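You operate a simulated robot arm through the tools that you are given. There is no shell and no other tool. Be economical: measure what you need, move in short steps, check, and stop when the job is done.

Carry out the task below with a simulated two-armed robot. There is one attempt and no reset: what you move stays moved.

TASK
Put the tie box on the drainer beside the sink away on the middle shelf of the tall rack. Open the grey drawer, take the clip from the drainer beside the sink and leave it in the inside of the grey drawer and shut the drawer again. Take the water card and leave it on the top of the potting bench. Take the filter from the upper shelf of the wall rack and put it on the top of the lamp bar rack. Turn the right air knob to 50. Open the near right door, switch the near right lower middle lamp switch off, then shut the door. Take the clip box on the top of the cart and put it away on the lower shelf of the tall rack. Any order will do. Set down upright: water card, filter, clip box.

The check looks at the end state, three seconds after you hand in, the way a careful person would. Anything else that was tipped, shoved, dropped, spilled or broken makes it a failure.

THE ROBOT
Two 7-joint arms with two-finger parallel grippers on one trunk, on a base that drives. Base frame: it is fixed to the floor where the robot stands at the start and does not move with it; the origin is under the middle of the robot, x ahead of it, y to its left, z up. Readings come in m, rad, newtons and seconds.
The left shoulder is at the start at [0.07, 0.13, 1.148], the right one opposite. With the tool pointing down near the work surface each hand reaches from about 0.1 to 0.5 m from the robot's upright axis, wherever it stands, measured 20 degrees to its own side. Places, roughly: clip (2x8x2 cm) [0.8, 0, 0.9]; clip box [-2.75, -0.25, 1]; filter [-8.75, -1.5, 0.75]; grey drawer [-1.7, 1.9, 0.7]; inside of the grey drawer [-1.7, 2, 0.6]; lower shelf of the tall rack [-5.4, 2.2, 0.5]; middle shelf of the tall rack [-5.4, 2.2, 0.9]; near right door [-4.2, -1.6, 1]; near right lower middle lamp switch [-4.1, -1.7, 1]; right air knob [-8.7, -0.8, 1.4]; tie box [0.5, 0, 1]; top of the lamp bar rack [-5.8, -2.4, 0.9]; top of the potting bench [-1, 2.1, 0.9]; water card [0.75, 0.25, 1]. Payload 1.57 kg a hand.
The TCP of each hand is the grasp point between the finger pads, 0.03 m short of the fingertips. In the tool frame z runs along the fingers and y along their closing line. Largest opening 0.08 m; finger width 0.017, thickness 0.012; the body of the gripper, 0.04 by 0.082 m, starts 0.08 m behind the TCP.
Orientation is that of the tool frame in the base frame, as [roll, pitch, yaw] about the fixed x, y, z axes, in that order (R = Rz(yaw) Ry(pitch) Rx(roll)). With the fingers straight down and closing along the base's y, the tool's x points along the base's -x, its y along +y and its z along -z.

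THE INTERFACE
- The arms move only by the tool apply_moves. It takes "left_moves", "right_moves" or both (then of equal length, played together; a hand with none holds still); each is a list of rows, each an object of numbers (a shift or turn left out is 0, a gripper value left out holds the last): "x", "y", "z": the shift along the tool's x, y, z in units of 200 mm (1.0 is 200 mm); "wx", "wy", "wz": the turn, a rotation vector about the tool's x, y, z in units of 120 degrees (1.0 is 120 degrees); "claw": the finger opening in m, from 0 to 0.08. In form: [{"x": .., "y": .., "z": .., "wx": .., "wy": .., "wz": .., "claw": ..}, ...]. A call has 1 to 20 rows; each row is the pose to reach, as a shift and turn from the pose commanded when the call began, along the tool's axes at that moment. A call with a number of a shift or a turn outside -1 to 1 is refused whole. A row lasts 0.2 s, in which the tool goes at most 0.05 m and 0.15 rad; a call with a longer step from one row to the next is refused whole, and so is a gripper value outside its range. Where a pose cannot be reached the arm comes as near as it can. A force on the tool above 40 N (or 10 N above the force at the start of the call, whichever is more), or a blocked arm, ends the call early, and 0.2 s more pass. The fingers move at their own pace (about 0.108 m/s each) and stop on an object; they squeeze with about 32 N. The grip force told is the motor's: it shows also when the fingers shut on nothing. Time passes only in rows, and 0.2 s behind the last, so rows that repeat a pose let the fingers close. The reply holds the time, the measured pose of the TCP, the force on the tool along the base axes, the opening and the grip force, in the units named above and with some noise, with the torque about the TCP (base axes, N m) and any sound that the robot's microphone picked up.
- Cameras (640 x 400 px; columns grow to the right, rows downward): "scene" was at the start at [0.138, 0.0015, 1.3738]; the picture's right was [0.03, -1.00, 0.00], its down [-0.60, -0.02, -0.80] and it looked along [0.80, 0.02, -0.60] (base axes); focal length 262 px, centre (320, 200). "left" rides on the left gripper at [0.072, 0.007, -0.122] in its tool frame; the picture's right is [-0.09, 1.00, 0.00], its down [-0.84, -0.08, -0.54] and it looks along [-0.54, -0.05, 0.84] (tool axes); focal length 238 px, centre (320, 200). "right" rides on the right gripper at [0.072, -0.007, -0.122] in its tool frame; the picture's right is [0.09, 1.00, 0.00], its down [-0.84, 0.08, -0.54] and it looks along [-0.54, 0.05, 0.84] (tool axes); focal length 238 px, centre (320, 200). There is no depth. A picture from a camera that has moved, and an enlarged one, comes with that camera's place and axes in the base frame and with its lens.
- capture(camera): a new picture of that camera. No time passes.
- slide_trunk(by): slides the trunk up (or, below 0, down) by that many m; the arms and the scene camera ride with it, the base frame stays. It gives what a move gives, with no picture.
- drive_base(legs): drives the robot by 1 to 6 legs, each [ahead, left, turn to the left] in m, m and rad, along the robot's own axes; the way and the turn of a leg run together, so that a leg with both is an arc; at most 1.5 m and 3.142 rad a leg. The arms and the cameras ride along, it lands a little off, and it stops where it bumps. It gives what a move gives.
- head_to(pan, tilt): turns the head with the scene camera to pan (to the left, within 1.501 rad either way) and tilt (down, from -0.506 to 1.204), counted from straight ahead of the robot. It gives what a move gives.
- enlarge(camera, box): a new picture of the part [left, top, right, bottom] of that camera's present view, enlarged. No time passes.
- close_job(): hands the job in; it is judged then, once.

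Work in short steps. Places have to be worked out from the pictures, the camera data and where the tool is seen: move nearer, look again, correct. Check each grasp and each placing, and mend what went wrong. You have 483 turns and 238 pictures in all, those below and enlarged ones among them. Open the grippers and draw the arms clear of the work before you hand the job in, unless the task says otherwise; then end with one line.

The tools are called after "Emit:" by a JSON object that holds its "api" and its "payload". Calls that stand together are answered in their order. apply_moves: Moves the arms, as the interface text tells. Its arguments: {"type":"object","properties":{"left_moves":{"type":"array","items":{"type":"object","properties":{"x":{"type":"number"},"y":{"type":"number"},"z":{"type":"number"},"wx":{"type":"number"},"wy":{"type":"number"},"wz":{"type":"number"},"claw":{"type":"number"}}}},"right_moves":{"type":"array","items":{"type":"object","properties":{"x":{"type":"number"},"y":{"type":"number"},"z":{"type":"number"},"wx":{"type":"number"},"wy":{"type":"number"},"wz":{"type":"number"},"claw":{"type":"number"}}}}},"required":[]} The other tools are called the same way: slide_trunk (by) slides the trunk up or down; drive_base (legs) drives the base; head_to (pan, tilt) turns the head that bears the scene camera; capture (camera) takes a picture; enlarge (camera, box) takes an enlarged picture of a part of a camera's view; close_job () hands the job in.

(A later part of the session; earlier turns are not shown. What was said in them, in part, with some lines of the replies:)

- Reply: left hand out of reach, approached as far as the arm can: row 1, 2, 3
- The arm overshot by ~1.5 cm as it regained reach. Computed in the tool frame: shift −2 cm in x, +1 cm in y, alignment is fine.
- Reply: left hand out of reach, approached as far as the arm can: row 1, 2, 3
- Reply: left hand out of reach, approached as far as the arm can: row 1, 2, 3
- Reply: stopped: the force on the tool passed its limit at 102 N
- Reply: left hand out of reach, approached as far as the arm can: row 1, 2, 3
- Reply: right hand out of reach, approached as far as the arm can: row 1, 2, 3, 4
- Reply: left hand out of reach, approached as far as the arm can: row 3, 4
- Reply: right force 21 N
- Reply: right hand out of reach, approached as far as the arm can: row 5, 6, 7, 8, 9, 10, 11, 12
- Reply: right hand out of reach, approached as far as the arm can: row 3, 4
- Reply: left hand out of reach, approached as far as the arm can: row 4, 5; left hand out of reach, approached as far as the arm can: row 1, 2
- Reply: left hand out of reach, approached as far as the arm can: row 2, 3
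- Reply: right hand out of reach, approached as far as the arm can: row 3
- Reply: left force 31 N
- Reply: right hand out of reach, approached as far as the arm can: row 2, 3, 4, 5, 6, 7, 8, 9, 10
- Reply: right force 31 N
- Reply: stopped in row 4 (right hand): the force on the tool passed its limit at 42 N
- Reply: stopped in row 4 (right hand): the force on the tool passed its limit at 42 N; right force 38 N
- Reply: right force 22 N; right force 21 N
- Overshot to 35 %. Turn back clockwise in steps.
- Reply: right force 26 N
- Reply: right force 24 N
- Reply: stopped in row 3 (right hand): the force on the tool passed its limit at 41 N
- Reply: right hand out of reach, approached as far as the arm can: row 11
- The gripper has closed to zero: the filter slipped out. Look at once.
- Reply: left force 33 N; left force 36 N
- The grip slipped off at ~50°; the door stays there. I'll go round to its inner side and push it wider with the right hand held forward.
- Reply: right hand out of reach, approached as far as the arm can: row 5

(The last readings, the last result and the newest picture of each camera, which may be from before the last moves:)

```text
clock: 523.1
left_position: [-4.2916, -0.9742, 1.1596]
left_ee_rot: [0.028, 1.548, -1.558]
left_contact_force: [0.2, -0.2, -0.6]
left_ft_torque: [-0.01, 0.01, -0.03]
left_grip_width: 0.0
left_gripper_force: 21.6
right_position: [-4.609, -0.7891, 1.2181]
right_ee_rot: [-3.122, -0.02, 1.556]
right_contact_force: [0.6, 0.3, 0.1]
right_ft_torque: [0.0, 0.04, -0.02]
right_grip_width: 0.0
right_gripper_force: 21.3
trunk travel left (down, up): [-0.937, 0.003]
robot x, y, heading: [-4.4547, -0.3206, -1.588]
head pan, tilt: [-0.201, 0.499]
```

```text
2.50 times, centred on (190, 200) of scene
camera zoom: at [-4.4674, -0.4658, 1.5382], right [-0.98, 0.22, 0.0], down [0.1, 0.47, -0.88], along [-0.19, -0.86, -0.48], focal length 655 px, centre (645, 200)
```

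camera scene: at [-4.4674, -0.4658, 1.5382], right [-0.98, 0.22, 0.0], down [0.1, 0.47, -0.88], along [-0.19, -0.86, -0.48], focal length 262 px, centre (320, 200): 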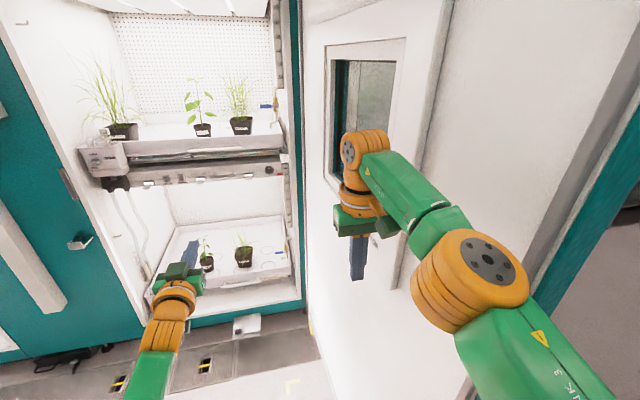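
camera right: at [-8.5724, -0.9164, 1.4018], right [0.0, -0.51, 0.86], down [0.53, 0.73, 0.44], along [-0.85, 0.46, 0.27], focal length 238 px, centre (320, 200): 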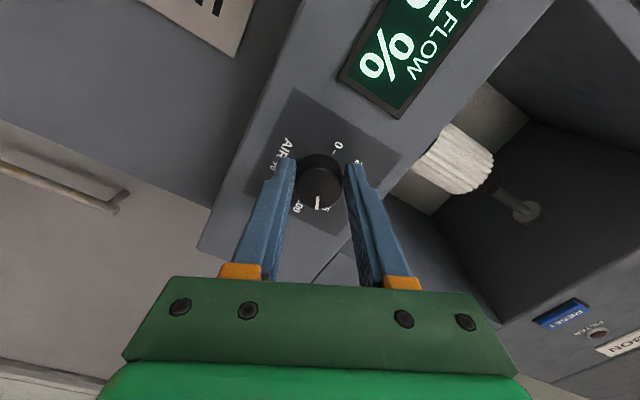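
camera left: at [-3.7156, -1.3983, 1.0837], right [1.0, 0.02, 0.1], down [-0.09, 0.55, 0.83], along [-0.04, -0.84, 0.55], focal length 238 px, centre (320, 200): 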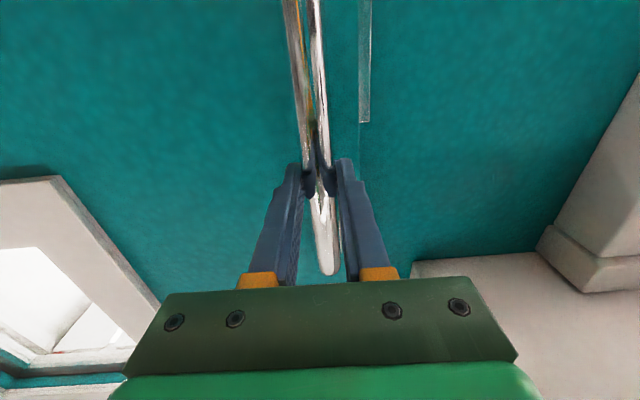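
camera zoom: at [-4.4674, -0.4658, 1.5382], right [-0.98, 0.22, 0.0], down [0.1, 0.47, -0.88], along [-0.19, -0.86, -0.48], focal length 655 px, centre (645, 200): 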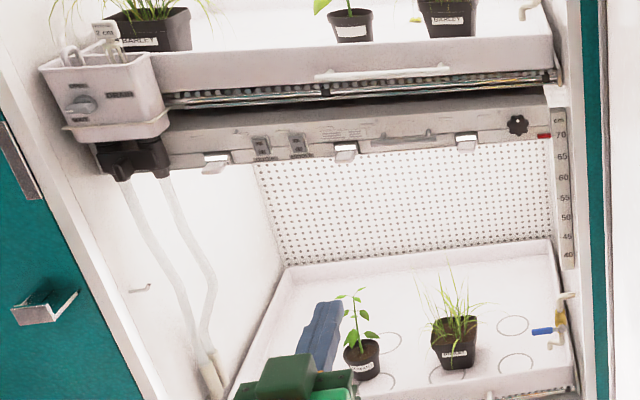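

Switches are on the lower lamp housing at ≈(−4.03…−4.09, −1.68, 1.06). Tuck the right hand, move in front of the opening and take a close look.

Emit:
{"api": "drive_base", "payload": {"legs": [[0, 0.36, 0.02]]}}

Emit:
{"api": "apply_moves", "payload": {"right_moves": [{"x": 0.2}, {"x": 0.4}, {"x": 0.6}, {"x": 0.8}, {"x": 0.9}]}}

Emit:
{"api": "drive_base", "payload": {"legs": [[0.4, 0, 0]]}}

Emit:
{"api": "head_to", "payload": {"pan": 0.0, "tilt": 0.5}}

Emit:
{"api": "enlarge", "payload": {"camera": "scene", "box": [190, 110, 430, 270]}}

```text
clock: 525.4
left_position: [-3.9249, -0.9717, 1.1612]
left_ee_rot: [0.316, 1.548, -1.245]
left_contact_force: [-1.0, -0.7, -0.2]
left_ft_torque: [0.01, 0.0, -0.01]
left_grip_width: 0.0
left_gripper_force: 21.3
right_position: [-4.2475, -0.7954, 1.2177]
right_ee_rot: [-3.128, -0.022, 1.58]
right_contact_force: [-0.1, 0.3, -0.7]
right_ft_torque: [0.02, -0.01, 0.0]
right_grip_width: 0.0001
right_gripper_force: 20.8
trunk travel left (down, up): [-0.937, 0.003]
robot x, y, heading: [-4.0957, -0.3309, -1.566]
head pan, tilt: [-0.201, 0.499]
```

```text
clock: 526.6
left_position: [-3.9216, -0.9719, 1.1617]
left_ee_rot: [0.228, 1.547, -1.332]
left_contact_force: [0.4, 0.2, 1.0]
left_ft_torque: [-0.01, -0.01, -0.02]
left_grip_width: 0.0
left_gripper_force: 21.8
right_position: [-4.2469, -0.6159, 1.222]
right_ee_rot: [-3.126, -0.021, 1.579]
right_contact_force: [0.0, 0.5, -0.8]
right_ft_torque: [-0.03, -0.02, 0.03]
right_grip_width: 0.0
right_gripper_force: 21.3
trunk travel left (down, up): [-0.937, 0.003]
robot x, y, heading: [-4.0934, -0.3281, -1.57]
head pan, tilt: [-0.201, 0.499]
```

```text
clock: 529.1
left_position: [-3.9217, -1.3752, 1.1626]
left_ee_rot: [0.198, 1.545, -1.366]
left_contact_force: [0.4, -0.4, 0.2]
left_ft_torque: [0.0, 0.01, -0.02]
left_grip_width: 0.0
left_gripper_force: 21.2
right_position: [-4.2443, -1.0187, 1.2231]
right_ee_rot: [-3.126, -0.018, 1.58]
right_contact_force: [0.1, 0.8, 0.2]
right_ft_torque: [-0.04, 0.0, -0.01]
right_grip_width: 0.0001
right_gripper_force: 21.4
trunk travel left (down, up): [-0.937, 0.003]
robot x, y, heading: [-4.0927, -0.7305, -1.566]
head pan, tilt: [-0.201, 0.499]
```

```text
clock: 529.9
left_position: [-3.9209, -1.376, 1.1611]
left_ee_rot: [0.21, 1.547, -1.352]
left_contact_force: [0.4, -1.1, 0.5]
left_ft_torque: [-0.01, -0.03, 0.01]
left_grip_width: 0.0
left_gripper_force: 21.7
right_position: [-4.2436, -1.0196, 1.2225]
right_ee_rot: [-3.125, -0.02, 1.578]
right_contact_force: [0.2, -0.2, -0.3]
right_ft_torque: [-0.01, 0.0, -0.01]
right_grip_width: 0.0
right_gripper_force: 21.3
trunk travel left (down, up): [-0.937, 0.003]
robot x, y, heading: [-4.0939, -0.7328, -1.567]
head pan, tilt: [0.0, 0.499]
```

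```text
2.50 times, centred on (310, 190) of scene
camera zoom: at [-4.0923, -0.8743, 1.5382], right [-1.0, 0.0, 0.0], down [0.0, 0.48, -0.88], along [0.0, -0.88, -0.48], focal length 655 px, centre (345, 225)
```

zoom: 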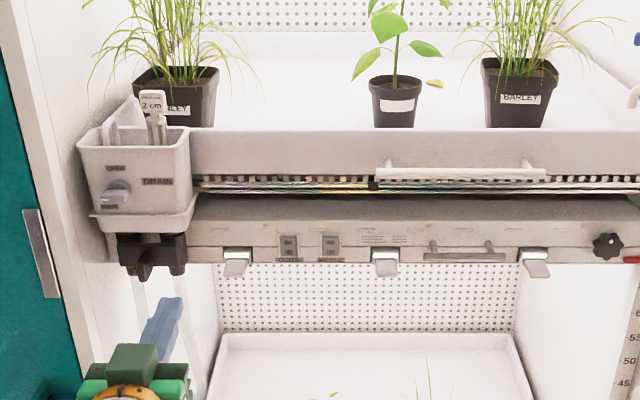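

Emit:
{"api": "enlarge", "payload": {"camera": "scene", "box": [285, 195, 345, 225]}}

```text
10.67 times, centred on (315, 210) of scene
camera zoom: at [-4.0923, -0.8743, 1.5382], right [-1.0, 0.0, 0.0], down [0.0, 0.48, -0.88], along [0.0, -0.88, -0.48], focal length 2793 px, centre (373, 93)
```

zoom: 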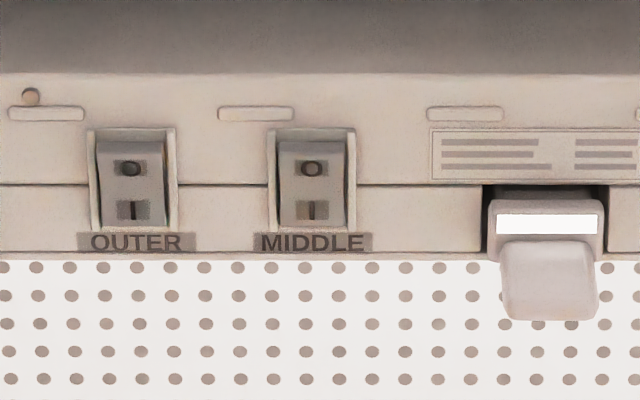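

The MIDDLE rocker is at (−4.071, −1.71, 1.045), "O" on its upper half (z≈1.054). Drive 8 cm in and line up the closed left fingertips with the O half.

Emit:
{"api": "drive_base", "payload": {"legs": [[0.08, 0, 0]]}}

Emit:
{"api": "apply_moves", "payload": {"left_moves": [{"x": 0.13, "y": -0.186, "claw": 0.0}, {"x": 0.26, "y": -0.37}, {"x": 0.39, "y": -0.56}, {"x": 0.525, "y": -0.745}, {"x": 0.525, "y": -0.745, "z": 0.2}, {"x": 0.525, "y": -0.745, "z": 0.4}, {"x": 0.525, "y": -0.745, "z": 0.6}]}}

Emit:
{"api": "capture", "payload": {"camera": "left"}}

Emit:
{"api": "enlarge", "payload": {"camera": "scene", "box": [250, 160, 400, 280]}}

```text
clock: 530.9
left_position: [-3.9206, -1.4488, 1.1655]
left_ee_rot: [0.16, 1.539, -1.401]
left_contact_force: [-0.1, -0.1, -0.4]
left_ft_torque: [0.01, -0.02, -0.02]
left_grip_width: 0.0
left_gripper_force: 20.8
right_position: [-4.2434, -1.0909, 1.2253]
right_ee_rot: [-3.126, -0.012, 1.578]
right_contact_force: [1.0, 0.3, 0.8]
right_ft_torque: [-0.02, 0.03, 0.0]
right_grip_width: 0.0
right_gripper_force: 21.4
trunk travel left (down, up): [-0.937, 0.003]
robot x, y, heading: [-4.0946, -0.813, -1.566]
head pan, tilt: [0.0, 0.499]
```

```text
clock: 532.5
left_position: [-4.0299, -1.441, 1.1032]
left_ee_rot: [0.196, 1.549, -1.364]
left_contact_force: [-0.1, 0.9, -0.1]
left_ft_torque: [0.0, 0.0, -0.02]
left_grip_width: 0.0001
left_gripper_force: 21.6
left hand out of reach, approached as far as the arm can: row 2, 3, 4, 5, 6, 7
right_position: [-4.2441, -1.0993, 1.2219]
right_ee_rot: [-3.125, -0.021, 1.581]
right_contact_force: [0.4, -0.6, -0.8]
right_ft_torque: [-0.01, -0.02, 0.01]
right_grip_width: 0.0
right_gripper_force: 21.6
trunk travel left (down, up): [-0.937, 0.003]
robot x, y, heading: [-4.0917, -0.8121, -1.565]
head pan, tilt: [0.0, 0.499]
```

```text
36 pictures are left
camera left: at [-4.0243, -1.3206, 1.0284], right [1.0, 0.01, 0.1], down [-0.09, 0.56, 0.82], along [-0.05, -0.83, 0.56], focal length 238 px, centre (320, 200)
```

left: 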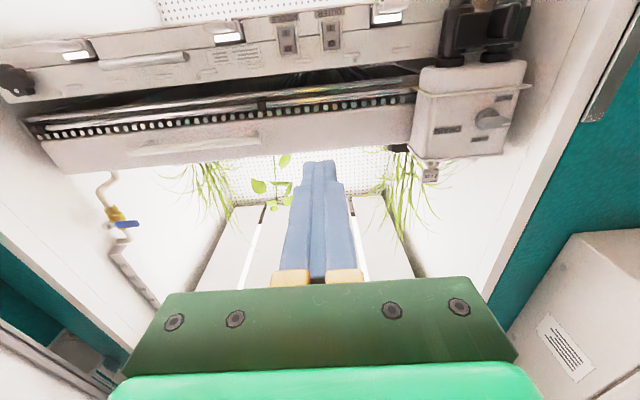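

```text
3.33 times, centred on (325, 220) of scene
camera zoom: at [-4.092, -0.9542, 1.5381], right [-1.0, 0.0, 0.0], down [0.0, 0.48, -0.88], along [0.0, -0.88, -0.48], focal length 873 px, centre (303, 133)
```

zoom: 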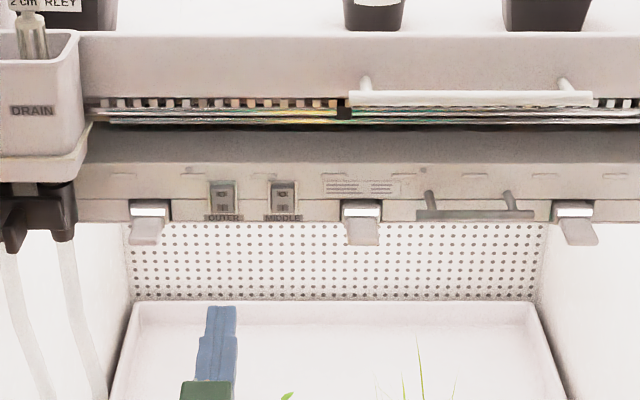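

The arm is reach-limited with the shoulder so high. Lower the trunk 20 cm and raise the hand correspondingly.

Emit:
{"api": "slide_trunk", "payload": {"by": -0.2}}

Emit:
{"api": "apply_moves", "payload": {"left_moves": [{"x": -0.2}, {"x": -0.4}, {"x": -0.6}, {"x": -0.8}, {"x": -1.0}, {"x": -1.0}]}}

Emit:
{"api": "enlarge", "payload": {"camera": "left", "box": [200, 0, 440, 200]}}

```text
clock: 534.7
left_position: [-4.0302, -1.4416, 0.9034]
left_ee_rot: [0.207, 1.549, -1.354]
left_contact_force: [-1.1, -0.3, -0.4]
left_ft_torque: [0.0, 0.03, 0.0]
left_grip_width: 0.0003
left_gripper_force: 21.7
right_position: [-4.2454, -1.1003, 1.0221]
right_ee_rot: [-3.126, -0.02, 1.578]
right_contact_force: [-0.3, 0.6, 0.6]
right_ft_torque: [0.03, 0.02, -0.03]
right_grip_width: 0.0
right_gripper_force: 21.2
trunk travel left (down, up): [-0.737, 0.203]
robot x, y, heading: [-4.0978, -0.8114, -1.568]
head pan, tilt: [0.0, 0.499]
```

```text
clock: 536.1
left_position: [-4.0312, -1.437, 1.1014]
left_ee_rot: [0.242, 1.549, -1.32]
left_contact_force: [-0.1, -0.5, 0.0]
left_ft_torque: [0.07, -0.02, 0.03]
left_grip_width: 0.0001
left_gripper_force: 21.6
right_position: [-4.2441, -1.1003, 1.0226]
right_ee_rot: [-3.125, -0.021, 1.579]
right_contact_force: [-0.1, 0.0, -0.4]
right_ft_torque: [0.03, -0.02, -0.01]
right_grip_width: 0.0
right_gripper_force: 21.2
trunk travel left (down, up): [-0.737, 0.203]
robot x, y, heading: [-4.0934, -0.8124, -1.564]
head pan, tilt: [0.0, 0.499]
```

```text
2.00 times, centred on (320, 100) of left
camera zoom: at [-4.0258, -1.3164, 1.0289], right [1.0, 0.01, 0.1], down [-0.09, 0.56, 0.82], along [-0.05, -0.83, 0.56], focal length 477 px, centre (320, 400)
```

zoom: 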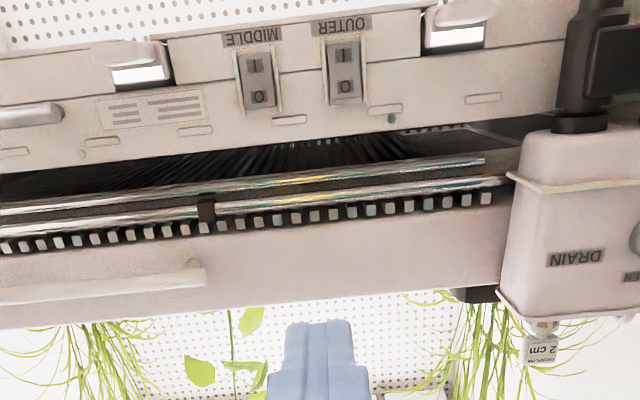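

Re-triangulated: the O half is at (−4.068, −1.738, 1.039). Align laterally and in height first, then advance.

Emit:
{"api": "apply_moves", "payload": {"left_moves": [{"x": 0.15, "y": -0.09}, {"x": 0.305, "y": -0.185}, {"x": 0.305, "y": -0.185, "z": 0.2}, {"x": 0.305, "y": -0.185, "z": 0.4}, {"x": 0.305, "y": -0.185, "z": 0.6}, {"x": 0.305, "y": -0.185, "z": 0.8}]}}

Emit:
{"api": "enlarge", "payload": {"camera": "left", "box": [220, 40, 420, 200]}}

```text
clock: 537.5
left_position: [-4.0365, -1.4909, 1.0495]
left_ee_rot: [0.147, 1.548, -1.418]
left_contact_force: [0.4, 0.0, 0.4]
left_ft_torque: [-0.04, 0.03, -0.08]
left_grip_width: 0.0003
left_gripper_force: 21.5
left hand out of reach, approached as far as the arm can: row 4, 5, 6
right_position: [-4.2435, -1.1015, 1.023]
right_ee_rot: [-3.125, -0.021, 1.581]
right_contact_force: [0.3, -0.2, -0.6]
right_ft_torque: [-0.01, 0.02, -0.02]
right_grip_width: 0.0
right_gripper_force: 21.2
trunk travel left (down, up): [-0.737, 0.203]
robot x, y, heading: [-4.0912, -0.8122, -1.567]
head pan, tilt: [0.0, 0.499]
```

```text
2.50 times, centred on (320, 120) of left
camera zoom: at [-4.0296, -1.3704, 0.9759], right [1.0, 0.01, 0.1], down [-0.08, 0.56, 0.82], along [-0.04, -0.83, 0.56], focal length 596 px, centre (320, 400)
```

zoom: 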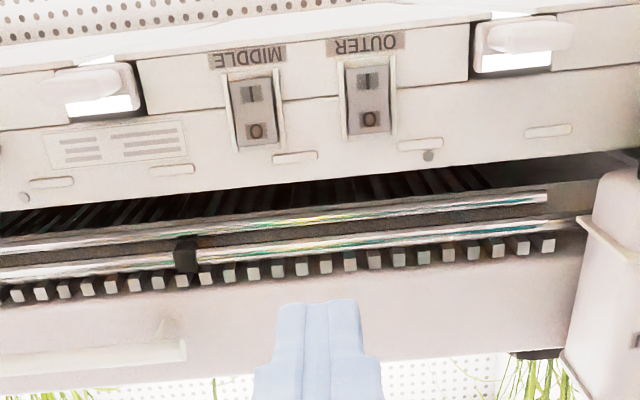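

The arm's limit again; bring the base 15 cm further in, then check.

Emit:
{"api": "drive_base", "payload": {"legs": [[0.14, 0, 0]]}}

Emit:
{"api": "apply_moves", "payload": {"left_moves": [{"x": 0.0}, {"x": 0.0}]}}

Emit:
{"api": "enlarge", "payload": {"camera": "left", "box": [220, 40, 420, 200]}}

```text
clock: 538.8
left_position: [-4.0353, -1.6289, 1.0504]
left_ee_rot: [0.19, 1.546, -1.373]
left_contact_force: [-1.7, 0.0, -0.7]
left_ft_torque: [0.0, -0.01, 0.01]
left_grip_width: 0.0002
left_gripper_force: 21.4
right_position: [-4.2436, -1.2394, 1.0235]
right_ee_rot: [-3.126, -0.02, 1.579]
right_contact_force: [-0.8, 0.2, 0.4]
right_ft_torque: [-0.02, 0.01, -0.02]
right_grip_width: 0.0001
right_gripper_force: 21.4
trunk travel left (down, up): [-0.737, 0.203]
robot x, y, heading: [-4.0933, -0.956, -1.567]
head pan, tilt: [0.0, 0.499]
```

```text
clock: 539.4
left_position: [-4.037, -1.6293, 1.0503]
left_ee_rot: [0.201, 1.548, -1.361]
left_contact_force: [0.4, -0.3, 0.2]
left_ft_torque: [-0.01, 0.02, 0.0]
left_grip_width: 0.0
left_gripper_force: 21.7
right_position: [-4.2444, -1.2407, 1.0224]
right_ee_rot: [-3.126, -0.021, 1.579]
right_contact_force: [0.2, -0.5, 0.1]
right_ft_torque: [0.01, 0.0, -0.01]
right_grip_width: 0.0001
right_gripper_force: 21.6
trunk travel left (down, up): [-0.737, 0.203]
robot x, y, heading: [-4.0938, -0.9519, -1.568]
head pan, tilt: [0.0, 0.499]
```

```text
2.50 times, centred on (320, 120) of left
camera zoom: at [-4.0305, -1.51, 0.9764], right [1.0, 0.01, 0.1], down [-0.09, 0.56, 0.82], along [-0.05, -0.83, 0.56], focal length 596 px, centre (320, 400)
```

zoom: 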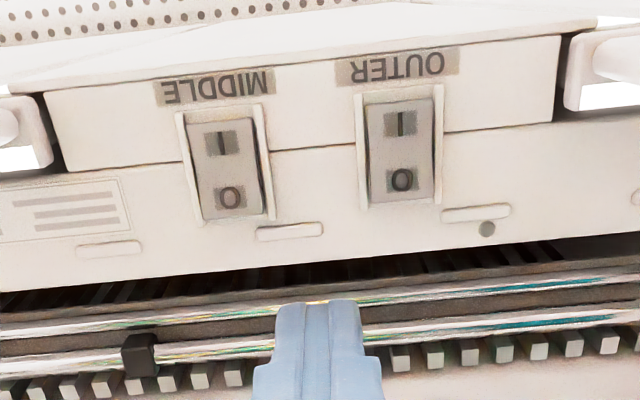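

Very close now. Shift 3 cm right (−x), 1.5 cm down and 3 cm forward.

Emit:
{"api": "apply_moves", "payload": {"left_moves": [{"x": 0.04, "y": -0.075, "z": 0.0}, {"x": 0.075, "y": -0.15, "z": 0.05}, {"x": 0.075, "y": -0.15, "z": 0.15}, {"x": 0.075, "y": -0.15, "z": 0.15}]}}

Emit:
{"api": "enlarge", "payload": {"camera": "left", "box": [220, 40, 420, 200]}}

```text
clock: 540.4
left_position: [-4.0368, -1.6302, 1.0501]
left_ee_rot: [0.205, 1.547, -1.355]
left_contact_force: [0.2, -0.2, -0.6]
left_ft_torque: [0.01, 0.02, -0.01]
left_grip_width: 0.0
left_gripper_force: 21.3
left hand out of reach, approached as far as the arm can: row 1, 2, 3, 4
right_position: [-4.2433, -1.2398, 1.0222]
right_ee_rot: [-3.126, -0.019, 1.58]
right_contact_force: [1.2, -0.7, 0.3]
right_ft_torque: [0.0, 0.03, 0.01]
right_grip_width: 0.0001
right_gripper_force: 21.1
trunk travel left (down, up): [-0.737, 0.203]
robot x, y, heading: [-4.0964, -0.9508, -1.569]
head pan, tilt: [0.0, 0.499]
```

```text
2.50 times, centred on (320, 120) of left
camera zoom: at [-4.0305, -1.5102, 0.9763], right [1.0, 0.01, 0.1], down [-0.09, 0.56, 0.82], along [-0.05, -0.83, 0.56], focal length 596 px, centre (320, 400)
```

zoom: 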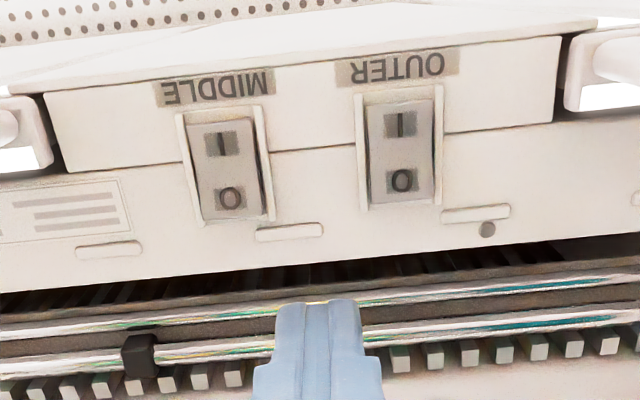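

The arm is at its limit, so I'll use base and trunk for the fine moves: 3 cm right, 1.5 cm down, 5 cm ahead.

Emit:
{"api": "drive_base", "payload": {"legs": [[0, -0.031, 0]]}}

Emit:
{"api": "slide_trunk", "payload": {"by": -0.014}}

Emit:
{"api": "drive_base", "payload": {"legs": [[0.045, 0, 0]]}}

Emit:
{"api": "enlarge", "payload": {"camera": "left", "box": [220, 40, 420, 200]}}

```text
clock: 541.2
left_position: [-4.0632, -1.6307, 1.0497]
left_ee_rot: [0.016, 1.548, -1.543]
left_contact_force: [-0.2, 0.9, 0.6]
left_ft_torque: [-0.03, -0.01, -0.07]
left_grip_width: 0.0
left_gripper_force: 21.1
right_position: [-4.2702, -1.2396, 1.0229]
right_ee_rot: [-3.122, -0.021, 1.579]
right_contact_force: [0.6, 0.7, -0.2]
right_ft_torque: [0.02, 0.0, -0.03]
right_grip_width: 0.0002
right_gripper_force: 20.6
trunk travel left (down, up): [-0.737, 0.203]
robot x, y, heading: [-4.1276, -0.9553, -1.568]
head pan, tilt: [0.0, 0.499]
```

```text
clock: 541.9
left_position: [-4.0664, -1.6319, 1.0364]
left_ee_rot: [0.183, 1.547, -1.379]
left_contact_force: [-0.1, -0.5, 0.2]
left_ft_torque: [-0.03, 0.03, 0.0]
left_grip_width: 0.0
left_gripper_force: 21.5
right_position: [-4.2736, -1.2396, 1.0077]
right_ee_rot: [-3.126, -0.022, 1.581]
right_contact_force: [-0.4, -0.2, -0.3]
right_ft_torque: [0.0, -0.02, -0.01]
right_grip_width: 0.0
right_gripper_force: 20.9
trunk travel left (down, up): [-0.723, 0.217]
robot x, y, heading: [-4.1251, -0.9524, -1.567]
head pan, tilt: [0.0, 0.499]
```

```text
clock: 542.8
left_position: [-4.066, -1.6705, 1.0392]
left_ee_rot: [0.168, 1.545, -1.393]
left_contact_force: [0.1, 0.6, -0.2]
left_ft_torque: [0.01, -0.02, -0.01]
left_grip_width: 0.0002
left_gripper_force: 20.8
right_position: [-4.2735, -1.2805, 1.0098]
right_ee_rot: [-3.124, -0.015, 1.581]
right_contact_force: [0.1, 0.8, 0.0]
right_ft_torque: [-0.08, -0.02, -0.04]
right_grip_width: 0.0001
right_gripper_force: 21.4
trunk travel left (down, up): [-0.723, 0.217]
robot x, y, heading: [-4.1224, -0.997, -1.567]
head pan, tilt: [0.0, 0.499]
```

```text
2.50 times, centred on (320, 120) of left
camera zoom: at [-4.0603, -1.5513, 0.9647], right [1.0, 0.01, 0.1], down [-0.09, 0.56, 0.82], along [-0.04, -0.83, 0.56], focal length 596 px, centre (320, 400)
```

zoom: 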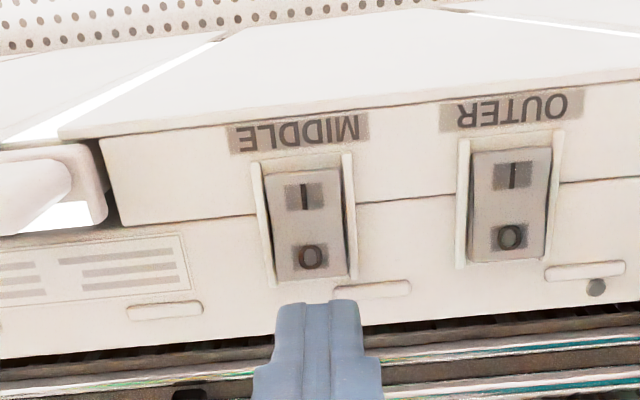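

Aligned: O at (−4.068, −1.746, 1.037), fingertips at (−4.066, −1.70, 1.04). Advance in small base steps to press.

Emit:
{"api": "drive_base", "payload": {"legs": [[0.045, 0, 0]]}}

Emit:
{"api": "drive_base", "payload": {"legs": [[0.015, 0, 0]]}}

Emit:
{"api": "enlarge", "payload": {"camera": "left", "box": [220, 80, 420, 240]}}

```text
clock: 543.8
left_position: [-4.0662, -1.7102, 1.0398]
left_ee_rot: [0.125, 1.546, -1.439]
left_contact_force: [1.2, 19.9, 2.7]
left_ft_torque: [0.14, -0.13, 0.05]
left_grip_width: 0.0
left_gripper_force: 21.6
right_position: [-4.2714, -1.3208, 1.0106]
right_ee_rot: [-3.125, -0.011, 1.583]
right_contact_force: [0.0, -0.3, 0.1]
right_ft_torque: [0.01, 0.0, 0.0]
right_grip_width: 0.0001
right_gripper_force: 21.2
trunk travel left (down, up): [-0.723, 0.217]
robot x, y, heading: [-4.1244, -1.0438, -1.563]
head pan, tilt: [0.0, 0.499]
stopped in leg 1: the force on the tool passed its limit at 45 N (the readings are from after the stop); the commanded pose is now the measured one
```

```text
clock: 544.6
left_position: [-4.0661, -1.7104, 1.0395]
left_ee_rot: [0.119, 1.548, -1.444]
left_contact_force: [0.8, 27.1, 3.6]
left_ft_torque: [0.08, -0.14, 0.01]
left_grip_width: 0.0
left_gripper_force: 20.9
right_position: [-4.2719, -1.323, 1.0124]
right_ee_rot: [-3.126, -0.007, 1.583]
right_contact_force: [-1.0, -1.0, 0.2]
right_ft_torque: [0.01, 0.02, -0.02]
right_grip_width: 0.0
right_gripper_force: 20.8
trunk travel left (down, up): [-0.723, 0.217]
robot x, y, heading: [-4.1229, -1.0471, -1.564]
head pan, tilt: [0.0, 0.499]
stopped in leg 1: the force on the tool passed its limit at 51 N (the readings are from after the stop); the commanded pose is now the measured one
```

```text
2.50 times, centred on (320, 160) of left
camera zoom: at [-4.0599, -1.5907, 0.965], right [1.0, 0.01, 0.09], down [-0.08, 0.56, 0.82], along [-0.04, -0.83, 0.56], focal length 596 px, centre (320, 300)
```

zoom: 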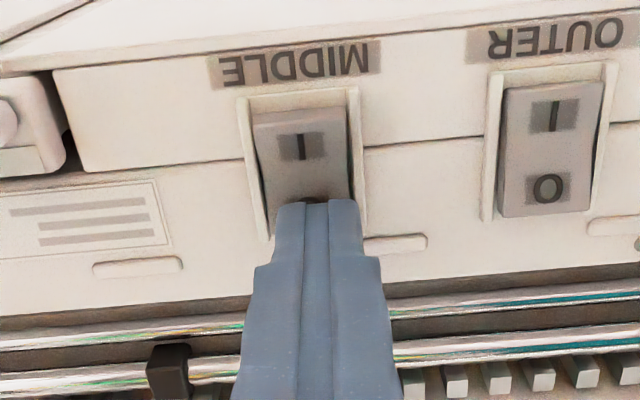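

Pressed: the rocker's "I" end now stands out. Back off 10 cm and verify.

Emit:
{"api": "drive_base", "payload": {"legs": [[-0.12, 0, 0]]}}

Emit:
{"api": "enlarge", "payload": {"camera": "left", "box": [220, 20, 420, 180]}}

Emit:
{"api": "capture", "payload": {"camera": "scene"}}

```text
clock: 545.8
left_position: [-4.0663, -1.6074, 1.0271]
left_ee_rot: [0.393, 1.563, -1.169]
left_contact_force: [0.6, 0.5, 0.9]
left_ft_torque: [0.01, -0.03, -0.01]
left_grip_width: 0.0
left_gripper_force: 20.9
right_position: [-4.2724, -1.2168, 1.008]
right_ee_rot: [-3.128, -0.023, 1.583]
right_contact_force: [-0.4, 0.8, 0.1]
right_ft_torque: [0.05, -0.04, 0.02]
right_grip_width: 0.0001
right_gripper_force: 21.6
trunk travel left (down, up): [-0.723, 0.217]
robot x, y, heading: [-4.1238, -0.9241, -1.567]
head pan, tilt: [0.0, 0.499]
```

```text
2.50 times, centred on (320, 100) of left
camera zoom: at [-4.0611, -1.4853, 0.9565], right [1.0, 0.01, 0.1], down [-0.08, 0.55, 0.83], along [-0.04, -0.84, 0.55], focal length 596 px, centre (320, 450)
```

zoom: 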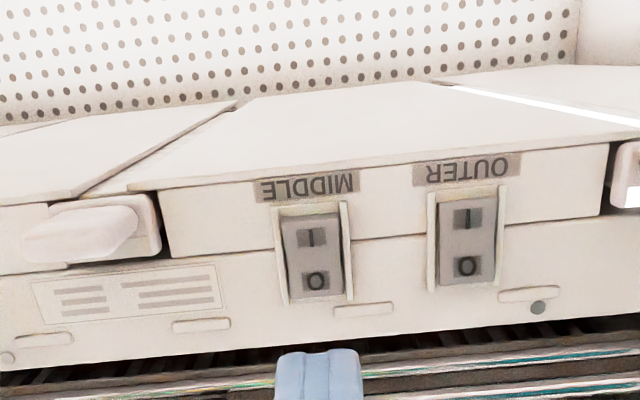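

```text
27 pictures are left
camera scene: at [-4.1221, -1.072, 1.324], right [-1.0, -0.01, 0.0], down [0.0, 0.48, -0.88], along [0.01, -0.88, -0.48], focal length 262 px, centre (320, 200)
```

scene: 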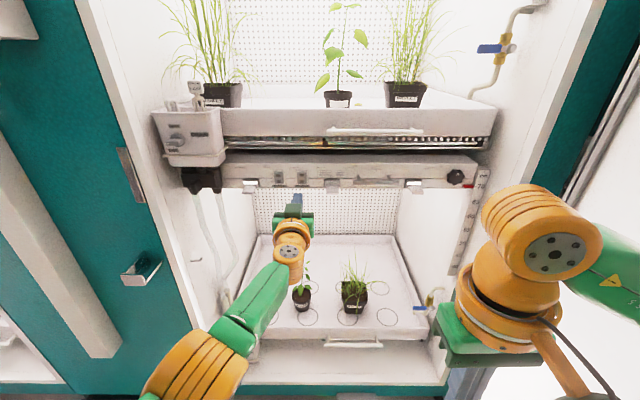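

Zoom in to compare the two rockers' states.

Emit:
{"api": "enlarge", "payload": {"camera": "left", "box": [290, 85, 390, 145]}}

Emit:
{"api": "enlarge", "payload": {"camera": "scene", "box": [265, 165, 315, 195]}}

```text
6.40 times, centred on (340, 115) of left
camera zoom: at [-4.0611, -1.4853, 0.9565], right [1.0, 0.01, 0.1], down [-0.08, 0.55, 0.83], along [-0.04, -0.84, 0.55], focal length 1525 px, centre (192, 744)
```

zoom: 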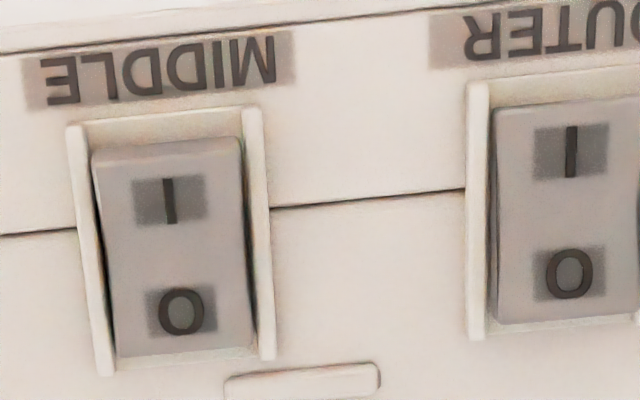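

```text
12.80 times, centred on (290, 180) of scene
camera zoom: at [-4.1221, -1.072, 1.324], right [-1.0, -0.01, 0.0], down [0.0, 0.48, -0.88], along [0.01, -0.88, -0.48], focal length 3352 px, centre (704, 456)
```

zoom: 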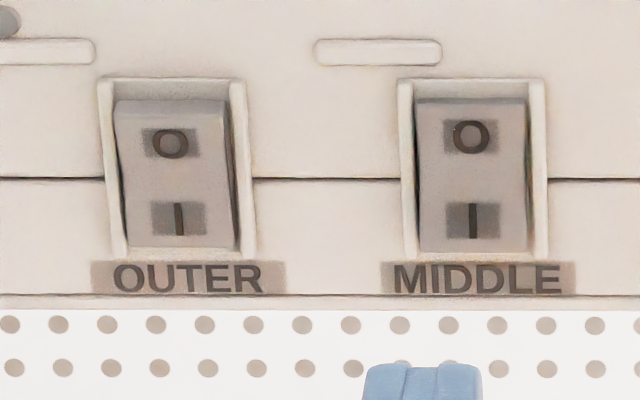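

The MIDDLE rocker has toggled to O and that lamp module is dark. Now leave the opening and go round to the door's outer side, facing +x, to push it shut.

Emit:
{"api": "drive_base", "payload": {"legs": [[-1.25, 0, 0], [0, -1.4, 0], [0, 0, 1.567]]}}

Emit:
{"api": "drive_base", "payload": {"legs": [[0, -1.12, 0]]}}

Emit:
{"api": "head_to", "payload": {"pan": 0.0, "tilt": 0.4}}

Emit:
{"api": "capture", "payload": {"camera": "scene"}}

```text
clock: 562.5
left_position: [-4.8624, 0.3639, 1.028]
left_ee_rot: [0.359, 1.562, 0.412]
left_contact_force: [0.5, 0.1, 0.1]
left_ft_torque: [0.01, 0.01, -0.01]
left_grip_width: 0.0003
left_gripper_force: 21.2
right_position: [-5.2421, 0.1399, 1.0091]
right_ee_rot: [-3.127, -0.02, -3.085]
right_contact_force: [0.2, 0.6, 0.4]
right_ft_torque: [0.0, -0.01, 0.0]
right_grip_width: 0.0
right_gripper_force: 21.1
trunk travel left (down, up): [-0.723, 0.217]
robot x, y, heading: [-5.5374, 0.278, 0.053]
head pan, tilt: [0.0, 0.499]
```

```text
clock: 567.3
left_position: [-4.812, -0.6138, 1.0293]
left_ee_rot: [0.255, 1.562, 0.34]
left_contact_force: [-0.5, 5.0, 0.3]
left_ft_torque: [-0.03, -0.01, -0.04]
left_grip_width: 0.0003
left_gripper_force: 21.2
right_position: [-5.1933, -0.8496, 1.0085]
right_ee_rot: [-3.126, -0.021, -3.08]
right_contact_force: [-0.3, -0.7, -0.8]
right_ft_torque: [0.01, -0.04, -0.06]
right_grip_width: 0.0
right_gripper_force: 21.1
trunk travel left (down, up): [-0.723, 0.217]
robot x, y, heading: [-5.4869, -0.718, 0.06]
head pan, tilt: [0.0, 0.499]
stopped in leg 1: the force on the tool passed its limit at 45 N (the readings are from after the stop); the commanded pose is now the measured one
```

```text
clock: 568.0
left_position: [-4.8123, -0.6143, 1.0288]
left_ee_rot: [0.141, 1.563, 0.22]
left_contact_force: [-0.8, 6.7, 1.0]
left_ft_torque: [0.0, -0.02, 0.01]
left_grip_width: 0.0
left_gripper_force: 21.3
right_position: [-5.1917, -0.8505, 1.0094]
right_ee_rot: [-3.125, -0.02, -3.081]
right_contact_force: [0.5, -0.3, -0.4]
right_ft_torque: [0.03, -0.04, 0.01]
right_grip_width: 0.0
right_gripper_force: 21.6
trunk travel left (down, up): [-0.723, 0.217]
robot x, y, heading: [-5.4882, -0.715, 0.053]
head pan, tilt: [0.0, 0.4]
```

```text
24 pictures are left
camera scene: at [-5.3444, -0.7065, 1.3333], right [0.06, -1.0, 0.0], down [-0.39, -0.02, -0.92], along [0.92, 0.05, -0.39], focal length 262 px, centre (320, 200)
```

scene: 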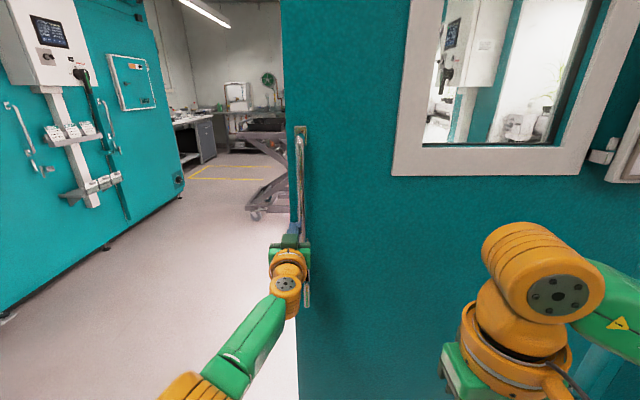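

The door is open a bit beyond 90°, and my hand met the bar handle from the side. Back off, go 20 cm further right, then push ahead on the door face.

Emit:
{"api": "drive_base", "payload": {"legs": [[-0.15, 0.03, 0], [0, -0.22, 0], [0.15, 0, -0.05]]}}

Emit:
{"api": "drive_base", "payload": {"legs": [[0.3, 0, 0]]}}

Emit:
{"api": "capture", "payload": {"camera": "scene"}}

```text
clock: 571.6
left_position: [-4.798, -0.8401, 1.0309]
left_ee_rot: [0.344, 1.56, 0.376]
left_contact_force: [0.0, 0.6, 0.8]
left_ft_torque: [-0.02, 0.03, 0.01]
left_grip_width: 0.0002
left_gripper_force: 21.4
right_position: [-5.1894, -1.0576, 1.0091]
right_ee_rot: [-3.127, -0.021, -3.13]
right_contact_force: [-0.2, 0.0, 0.1]
right_ft_torque: [0.01, -0.01, 0.01]
right_grip_width: 0.0001
right_gripper_force: 21.4
trunk travel left (down, up): [-0.723, 0.217]
robot x, y, heading: [-5.4764, -0.9072, 0.009]
head pan, tilt: [0.0, 0.4]
```

```text
clock: 573.7
left_position: [-4.4946, -0.8401, 1.0296]
left_ee_rot: [0.388, 1.561, 0.421]
left_contact_force: [0.4, 0.4, 0.0]
left_ft_torque: [0.0, 0.02, -0.04]
left_grip_width: 0.0001
left_gripper_force: 21.0
right_position: [-4.8846, -1.0553, 1.0074]
right_ee_rot: [-3.128, -0.018, -3.13]
right_contact_force: [-0.6, -0.2, 0.0]
right_ft_torque: [0.02, -0.01, -0.01]
right_grip_width: 0.0001
right_gripper_force: 21.5
trunk travel left (down, up): [-0.723, 0.217]
robot x, y, heading: [-5.1702, -0.9054, 0.006]
head pan, tilt: [0.0, 0.4]
```

```text
23 pictures are left
camera scene: at [-5.029, -0.9051, 1.3335], right [0.01, -1.0, 0.0], down [-0.39, 0.0, -0.92], along [0.92, 0.01, -0.39], focal length 262 px, centre (320, 200)
```

scene: 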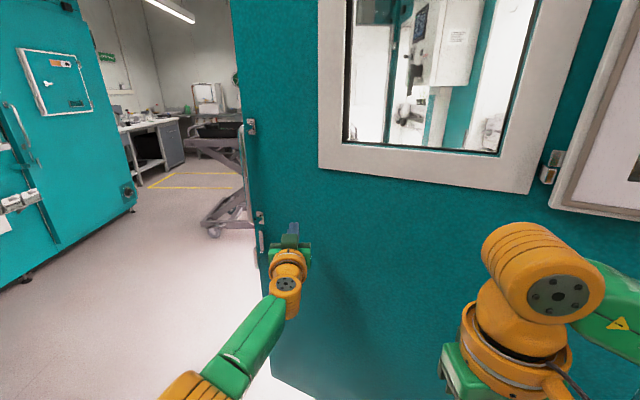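

The door is at ~70°. Push another 22 cm.

Emit:
{"api": "drive_base", "payload": {"legs": [[0.24, 0, 0]]}}

Emit:
{"api": "capture", "payload": {"camera": "scene"}}

```text
clock: 575.5
left_position: [-4.2497, -0.834, 1.0288]
left_ee_rot: [0.41, 1.561, 0.444]
left_contact_force: [-0.2, -0.6, -0.1]
left_ft_torque: [0.03, -0.01, 0.03]
left_grip_width: 0.0002
left_gripper_force: 21.6
right_position: [-4.6395, -1.0528, 1.0085]
right_ee_rot: [-3.128, -0.021, -3.126]
right_contact_force: [0.2, 0.3, 1.3]
right_ft_torque: [-0.01, 0.01, 0.02]
right_grip_width: 0.0
right_gripper_force: 21.5
trunk travel left (down, up): [-0.723, 0.217]
robot x, y, heading: [-4.9295, -0.9043, 0.008]
head pan, tilt: [0.0, 0.4]
```

```text
22 pictures are left
camera scene: at [-4.7847, -0.9025, 1.3333], right [0.01, -1.0, 0.0], down [-0.39, 0.0, -0.92], along [0.92, 0.01, -0.39], focal length 262 px, centre (320, 200)
```

scene: 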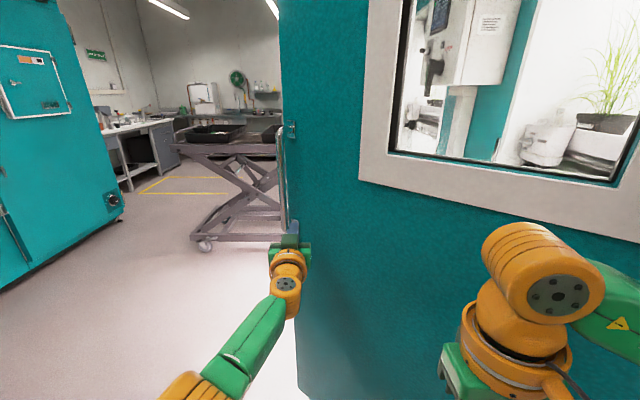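

Door at ~55°. Now back off, turn to face −y and push the door home.

Emit:
{"api": "drive_base", "payload": {"legs": [[-0.4, 0, 0], [0, 1.1, 0], [0, 0, -1.575], [0, 1.02, 0]]}}

Emit:
{"api": "drive_base", "payload": {"legs": [[0.45, 0, 0]]}}

Emit:
{"api": "capture", "payload": {"camera": "scene"}}

```text
clock: 592.0
left_position: [-4.2665, -0.474, 1.0295]
left_ee_rot: [0.455, 1.56, -1.069]
left_contact_force: [-0.1, -1.2, 0.0]
left_ft_torque: [0.0, 0.01, 0.02]
left_grip_width: 0.0
left_gripper_force: 21.3
right_position: [-4.4885, -0.0873, 1.0083]
right_ee_rot: [-3.129, -0.021, 1.599]
right_contact_force: [1.1, 0.6, -1.0]
right_ft_torque: [0.01, -0.01, -0.04]
right_grip_width: 0.0
right_gripper_force: 20.7
trunk travel left (down, up): [-0.723, 0.217]
robot x, y, heading: [-4.344, 0.2059, -1.551]
head pan, tilt: [0.0, 0.4]
```

```text
clock: 594.7
left_position: [-4.2672, -0.9235, 1.0279]
left_ee_rot: [0.39, 1.56, -1.147]
left_contact_force: [0.1, -0.1, -0.3]
left_ft_torque: [-0.01, 0.0, 0.02]
left_grip_width: 0.0002
left_gripper_force: 20.5
right_position: [-4.4844, -0.5337, 1.0083]
right_ee_rot: [-3.127, -0.022, 1.587]
right_contact_force: [0.0, 0.0, -0.5]
right_ft_torque: [0.01, 0.01, -0.02]
right_grip_width: 0.0
right_gripper_force: 21.0
trunk travel left (down, up): [-0.723, 0.217]
robot x, y, heading: [-4.3331, -0.2469, -1.56]
head pan, tilt: [0.0, 0.4]
```

```text
21 pictures are left
camera scene: at [-4.3332, -0.3883, 1.3334], right [-1.0, -0.01, 0.0], down [0.0, 0.39, -0.92], along [0.01, -0.92, -0.39], focal length 262 px, centre (320, 200)
```

scene: 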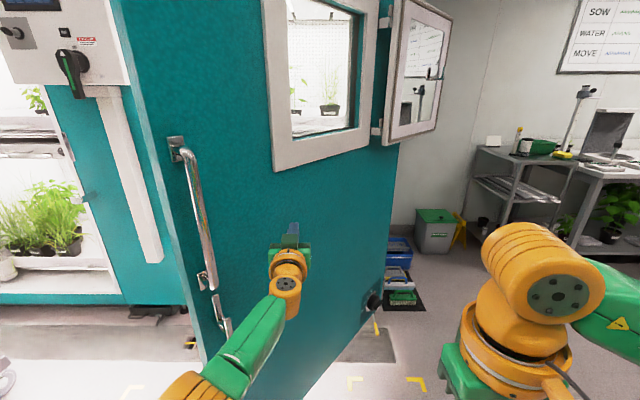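

In contact with the outer face. Push ahead.

Emit:
{"api": "drive_base", "payload": {"legs": [[0.35, 0, 0]]}}

Emit:
{"api": "capture", "payload": {"camera": "scene"}}

```text
clock: 596.9
left_position: [-4.2605, -1.2693, 1.0296]
left_ee_rot: [0.368, 1.558, -1.167]
left_contact_force: [-0.5, -0.5, -0.1]
left_ft_torque: [0.02, -0.03, -0.03]
left_grip_width: 0.0
left_gripper_force: 21.3
right_position: [-4.4798, -0.8793, 1.0086]
right_ee_rot: [-3.127, -0.02, 1.59]
right_contact_force: [0.0, -0.7, -0.9]
right_ft_torque: [-0.03, 0.04, 0.02]
right_grip_width: 0.0002
right_gripper_force: 21.4
trunk travel left (down, up): [-0.723, 0.217]
robot x, y, heading: [-4.3274, -0.5926, -1.555]
head pan, tilt: [0.0, 0.4]
```

```text
20 pictures are left
camera scene: at [-4.3286, -0.7336, 1.3334], right [-1.0, -0.01, 0.0], down [-0.01, 0.39, -0.92], along [0.01, -0.92, -0.39], focal length 262 px, centre (320, 200)
```

scene: 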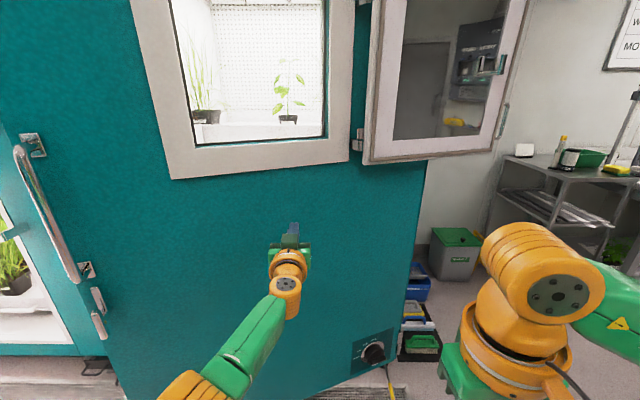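

Continue to push shut.

Emit:
{"api": "drive_base", "payload": {"legs": [[0.24, 0, 0]]}}

Emit:
{"api": "drive_base", "payload": {"legs": [[0.1, 0, 0]]}}

Emit:
{"api": "capture", "payload": {"camera": "scene"}}

```text
clock: 598.7
left_position: [-4.2587, -1.5071, 1.0295]
left_ee_rot: [0.391, 1.558, -1.142]
left_contact_force: [-0.1, 0.2, 0.4]
left_ft_torque: [0.0, 0.0, 0.0]
left_grip_width: 0.0
left_gripper_force: 20.9
right_position: [-4.4765, -1.12, 1.0086]
right_ee_rot: [-3.129, -0.021, 1.591]
right_contact_force: [-0.5, 0.3, 0.8]
right_ft_torque: [0.02, 0.02, 0.01]
right_grip_width: 0.0003
right_gripper_force: 21.4
trunk travel left (down, up): [-0.723, 0.217]
robot x, y, heading: [-4.33, -0.8306, -1.561]
head pan, tilt: [0.0, 0.4]
```

```text
clock: 599.7
left_position: [-4.2582, -1.5444, 1.0329]
left_ee_rot: [0.158, 1.556, -1.377]
left_contact_force: [1.0, 24.1, 2.9]
left_ft_torque: [0.0, 0.0, -0.15]
left_grip_width: 0.0002
left_gripper_force: 21.9
right_position: [-4.4737, -1.1565, 1.0111]
right_ee_rot: [-3.127, -0.01, 1.59]
right_contact_force: [0.0, -0.2, -0.9]
right_ft_torque: [0.01, 0.01, 0.01]
right_grip_width: 0.0001
right_gripper_force: 21.0
trunk travel left (down, up): [-0.723, 0.217]
robot x, y, heading: [-4.3238, -0.8771, -1.55]
head pan, tilt: [0.0, 0.4]
stopped in leg 1: the force on the tool passed its limit at 545 N (the readings are from after the stop); the commanded pose is now the measured one
```

```text
19 pictures are left
camera scene: at [-4.3239, -1.0074, 1.335], right [-1.0, -0.02, 0.0], down [-0.01, 0.38, -0.93], along [0.01, -0.93, -0.38], focal length 262 px, centre (320, 200)
```

scene: 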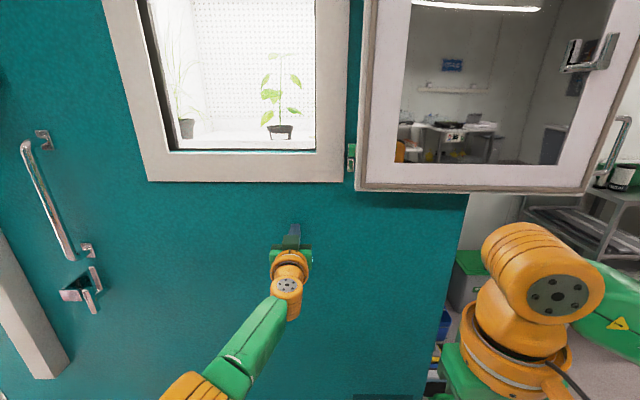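

The door reached its stop. Back off a little and check that it is flush and that nothing inside toppled.

Emit:
{"api": "drive_base", "payload": {"legs": [[-0.25, 0.25, 0]]}}

Emit:
{"api": "head_to", "payload": {"pan": 0.2, "tilt": 0.35}}

Emit:
{"api": "capture", "payload": {"camera": "scene"}}

```text
clock: 602.0
left_position: [-4.0109, -1.3002, 1.0255]
left_ee_rot: [1.162, 1.565, -0.375]
left_contact_force: [0.1, -0.4, -0.6]
left_ft_torque: [-0.02, 0.01, -0.01]
left_grip_width: 0.0002
left_gripper_force: 21.1
right_position: [-4.2251, -0.9116, 1.0077]
right_ee_rot: [-3.127, -0.024, 1.585]
right_contact_force: [-0.4, -0.4, -0.4]
right_ft_torque: [0.01, 0.0, -0.03]
right_grip_width: 0.0001
right_gripper_force: 21.4
trunk travel left (down, up): [-0.723, 0.217]
robot x, y, heading: [-4.0775, -0.6258, -1.563]
head pan, tilt: [0.0, 0.4]
```

```text
clock: 602.7
left_position: [-4.0092, -1.2996, 1.0261]
left_ee_rot: [0.888, 1.566, -0.65]
left_contact_force: [-0.1, -1.2, -0.1]
left_ft_torque: [-0.02, 0.03, 0.02]
left_grip_width: 0.0002
left_gripper_force: 21.6
right_position: [-4.225, -0.9109, 1.0085]
right_ee_rot: [-3.128, -0.02, 1.586]
right_contact_force: [-0.3, 0.7, 0.1]
right_ft_torque: [-0.01, -0.01, 0.0]
right_grip_width: 0.0
right_gripper_force: 20.9
trunk travel left (down, up): [-0.723, 0.217]
robot x, y, heading: [-4.0775, -0.6226, -1.555]
head pan, tilt: [0.201, 0.351]
```

```text
18 pictures are left
camera scene: at [-4.0554, -0.7641, 1.3378], right [-0.98, -0.21, 0.0], down [-0.07, 0.34, -0.94], along [0.2, -0.92, -0.34], focal length 262 px, centre (320, 200)
```

scene: 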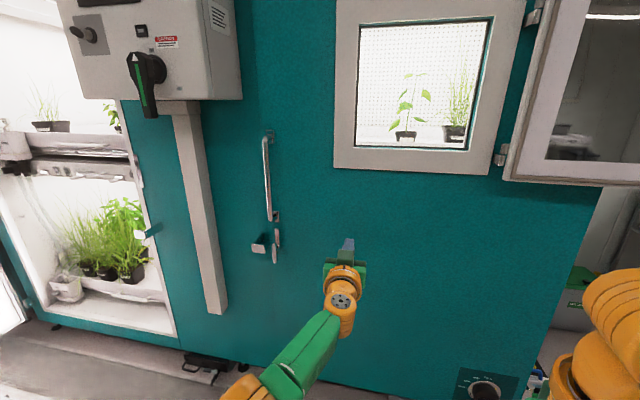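

Emit:
{"api": "enlarge", "payload": {"camera": "scene", "box": [210, 110, 310, 290]}}

Emit:
{"api": "enlarge", "payload": {"camera": "scene", "box": [340, 20, 500, 160]}}

```text
2.22 times, centred on (260, 200) of scene
camera zoom: at [-4.0554, -0.7641, 1.3378], right [-0.98, -0.21, 0.0], down [-0.07, 0.34, -0.94], along [0.2, -0.92, -0.34], focal length 582 px, centre (453, 200)
```

zoom: 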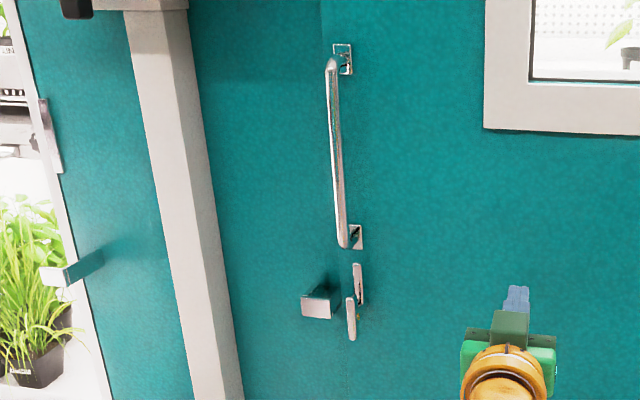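

```text
2.86 times, centred on (420, 90) of scene
camera zoom: at [-4.0554, -0.7641, 1.3378], right [-0.98, -0.21, 0.0], down [-0.07, 0.34, -0.94], along [0.2, -0.92, -0.34], focal length 748 px, centre (34, 514)
```

zoom: 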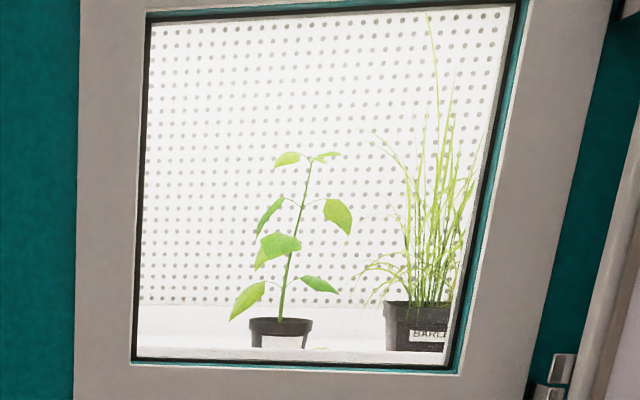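

The door is flush and shut, latch hardware as at the start, plants inside standing. Back away, open both grippers and finish with a last look.

Emit:
{"api": "drive_base", "payload": {"legs": [[-0.4, 0, 0]]}}

Emit:
{"api": "apply_moves", "payload": {"left_moves": [{"claw": 0.08}, {"claw": 0.08}, {"claw": 0.08}], "right_moves": [{"claw": 0.08}, {"claw": 0.08}, {"claw": 0.08}]}}

Emit:
{"api": "capture", "payload": {"camera": "scene"}}

```text
clock: 605.2
left_position: [-4.014, -0.9078, 1.0263]
left_ee_rot: [1.157, 1.568, -0.381]
left_contact_force: [0.8, 0.2, 0.5]
left_ft_torque: [0.02, -0.02, -0.01]
left_grip_width: 0.0
left_gripper_force: 21.4
right_position: [-4.2294, -0.5197, 1.008]
right_ee_rot: [-3.127, -0.023, 1.589]
right_contact_force: [-0.7, 0.3, 0.7]
right_ft_torque: [-0.02, 0.0, 0.02]
right_grip_width: 0.0
right_gripper_force: 21.5
trunk travel left (down, up): [-0.723, 0.217]
robot x, y, heading: [-4.0794, -0.2295, -1.557]
head pan, tilt: [0.201, 0.351]
```

```text
clock: 606.0
left_position: [-4.0139, -0.9064, 1.0252]
left_ee_rot: [0.912, 1.568, -0.625]
left_contact_force: [-0.1, -0.7, -0.7]
left_ft_torque: [-0.01, 0.04, -0.01]
left_grip_width: 0.0802
left_gripper_force: 0.1
right_position: [-4.2294, -0.5193, 1.0076]
right_ee_rot: [-3.128, -0.023, 1.588]
right_contact_force: [0.6, -0.1, -0.4]
right_ft_torque: [0.02, 0.01, -0.01]
right_grip_width: 0.0801
right_gripper_force: 0.1
trunk travel left (down, up): [-0.723, 0.217]
robot x, y, heading: [-4.0796, -0.2302, -1.562]
head pan, tilt: [0.201, 0.351]
```

```text
15 pictures are left
camera scene: at [-4.0599, -0.3714, 1.3378], right [-0.98, -0.21, 0.0], down [-0.07, 0.34, -0.94], along [0.2, -0.92, -0.34], focal length 262 px, centre (320, 200)
```

scene: 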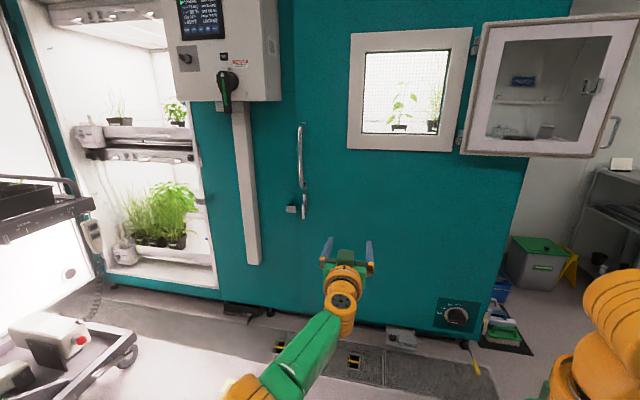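

The door is shut, both grippers are open and the arms are clear, and every item was checked as it was placed. Handing in.

Emit:
{"api": "close_job", "payload": {}}

```text
The job is handed in.
```

All seven tasks are done and the job is handed in. The filter slipped from the gripper onto the rack top but stands upright. The right hand and left wrist knocked the underside of the shelf over the sink; nothing on it looked moved.
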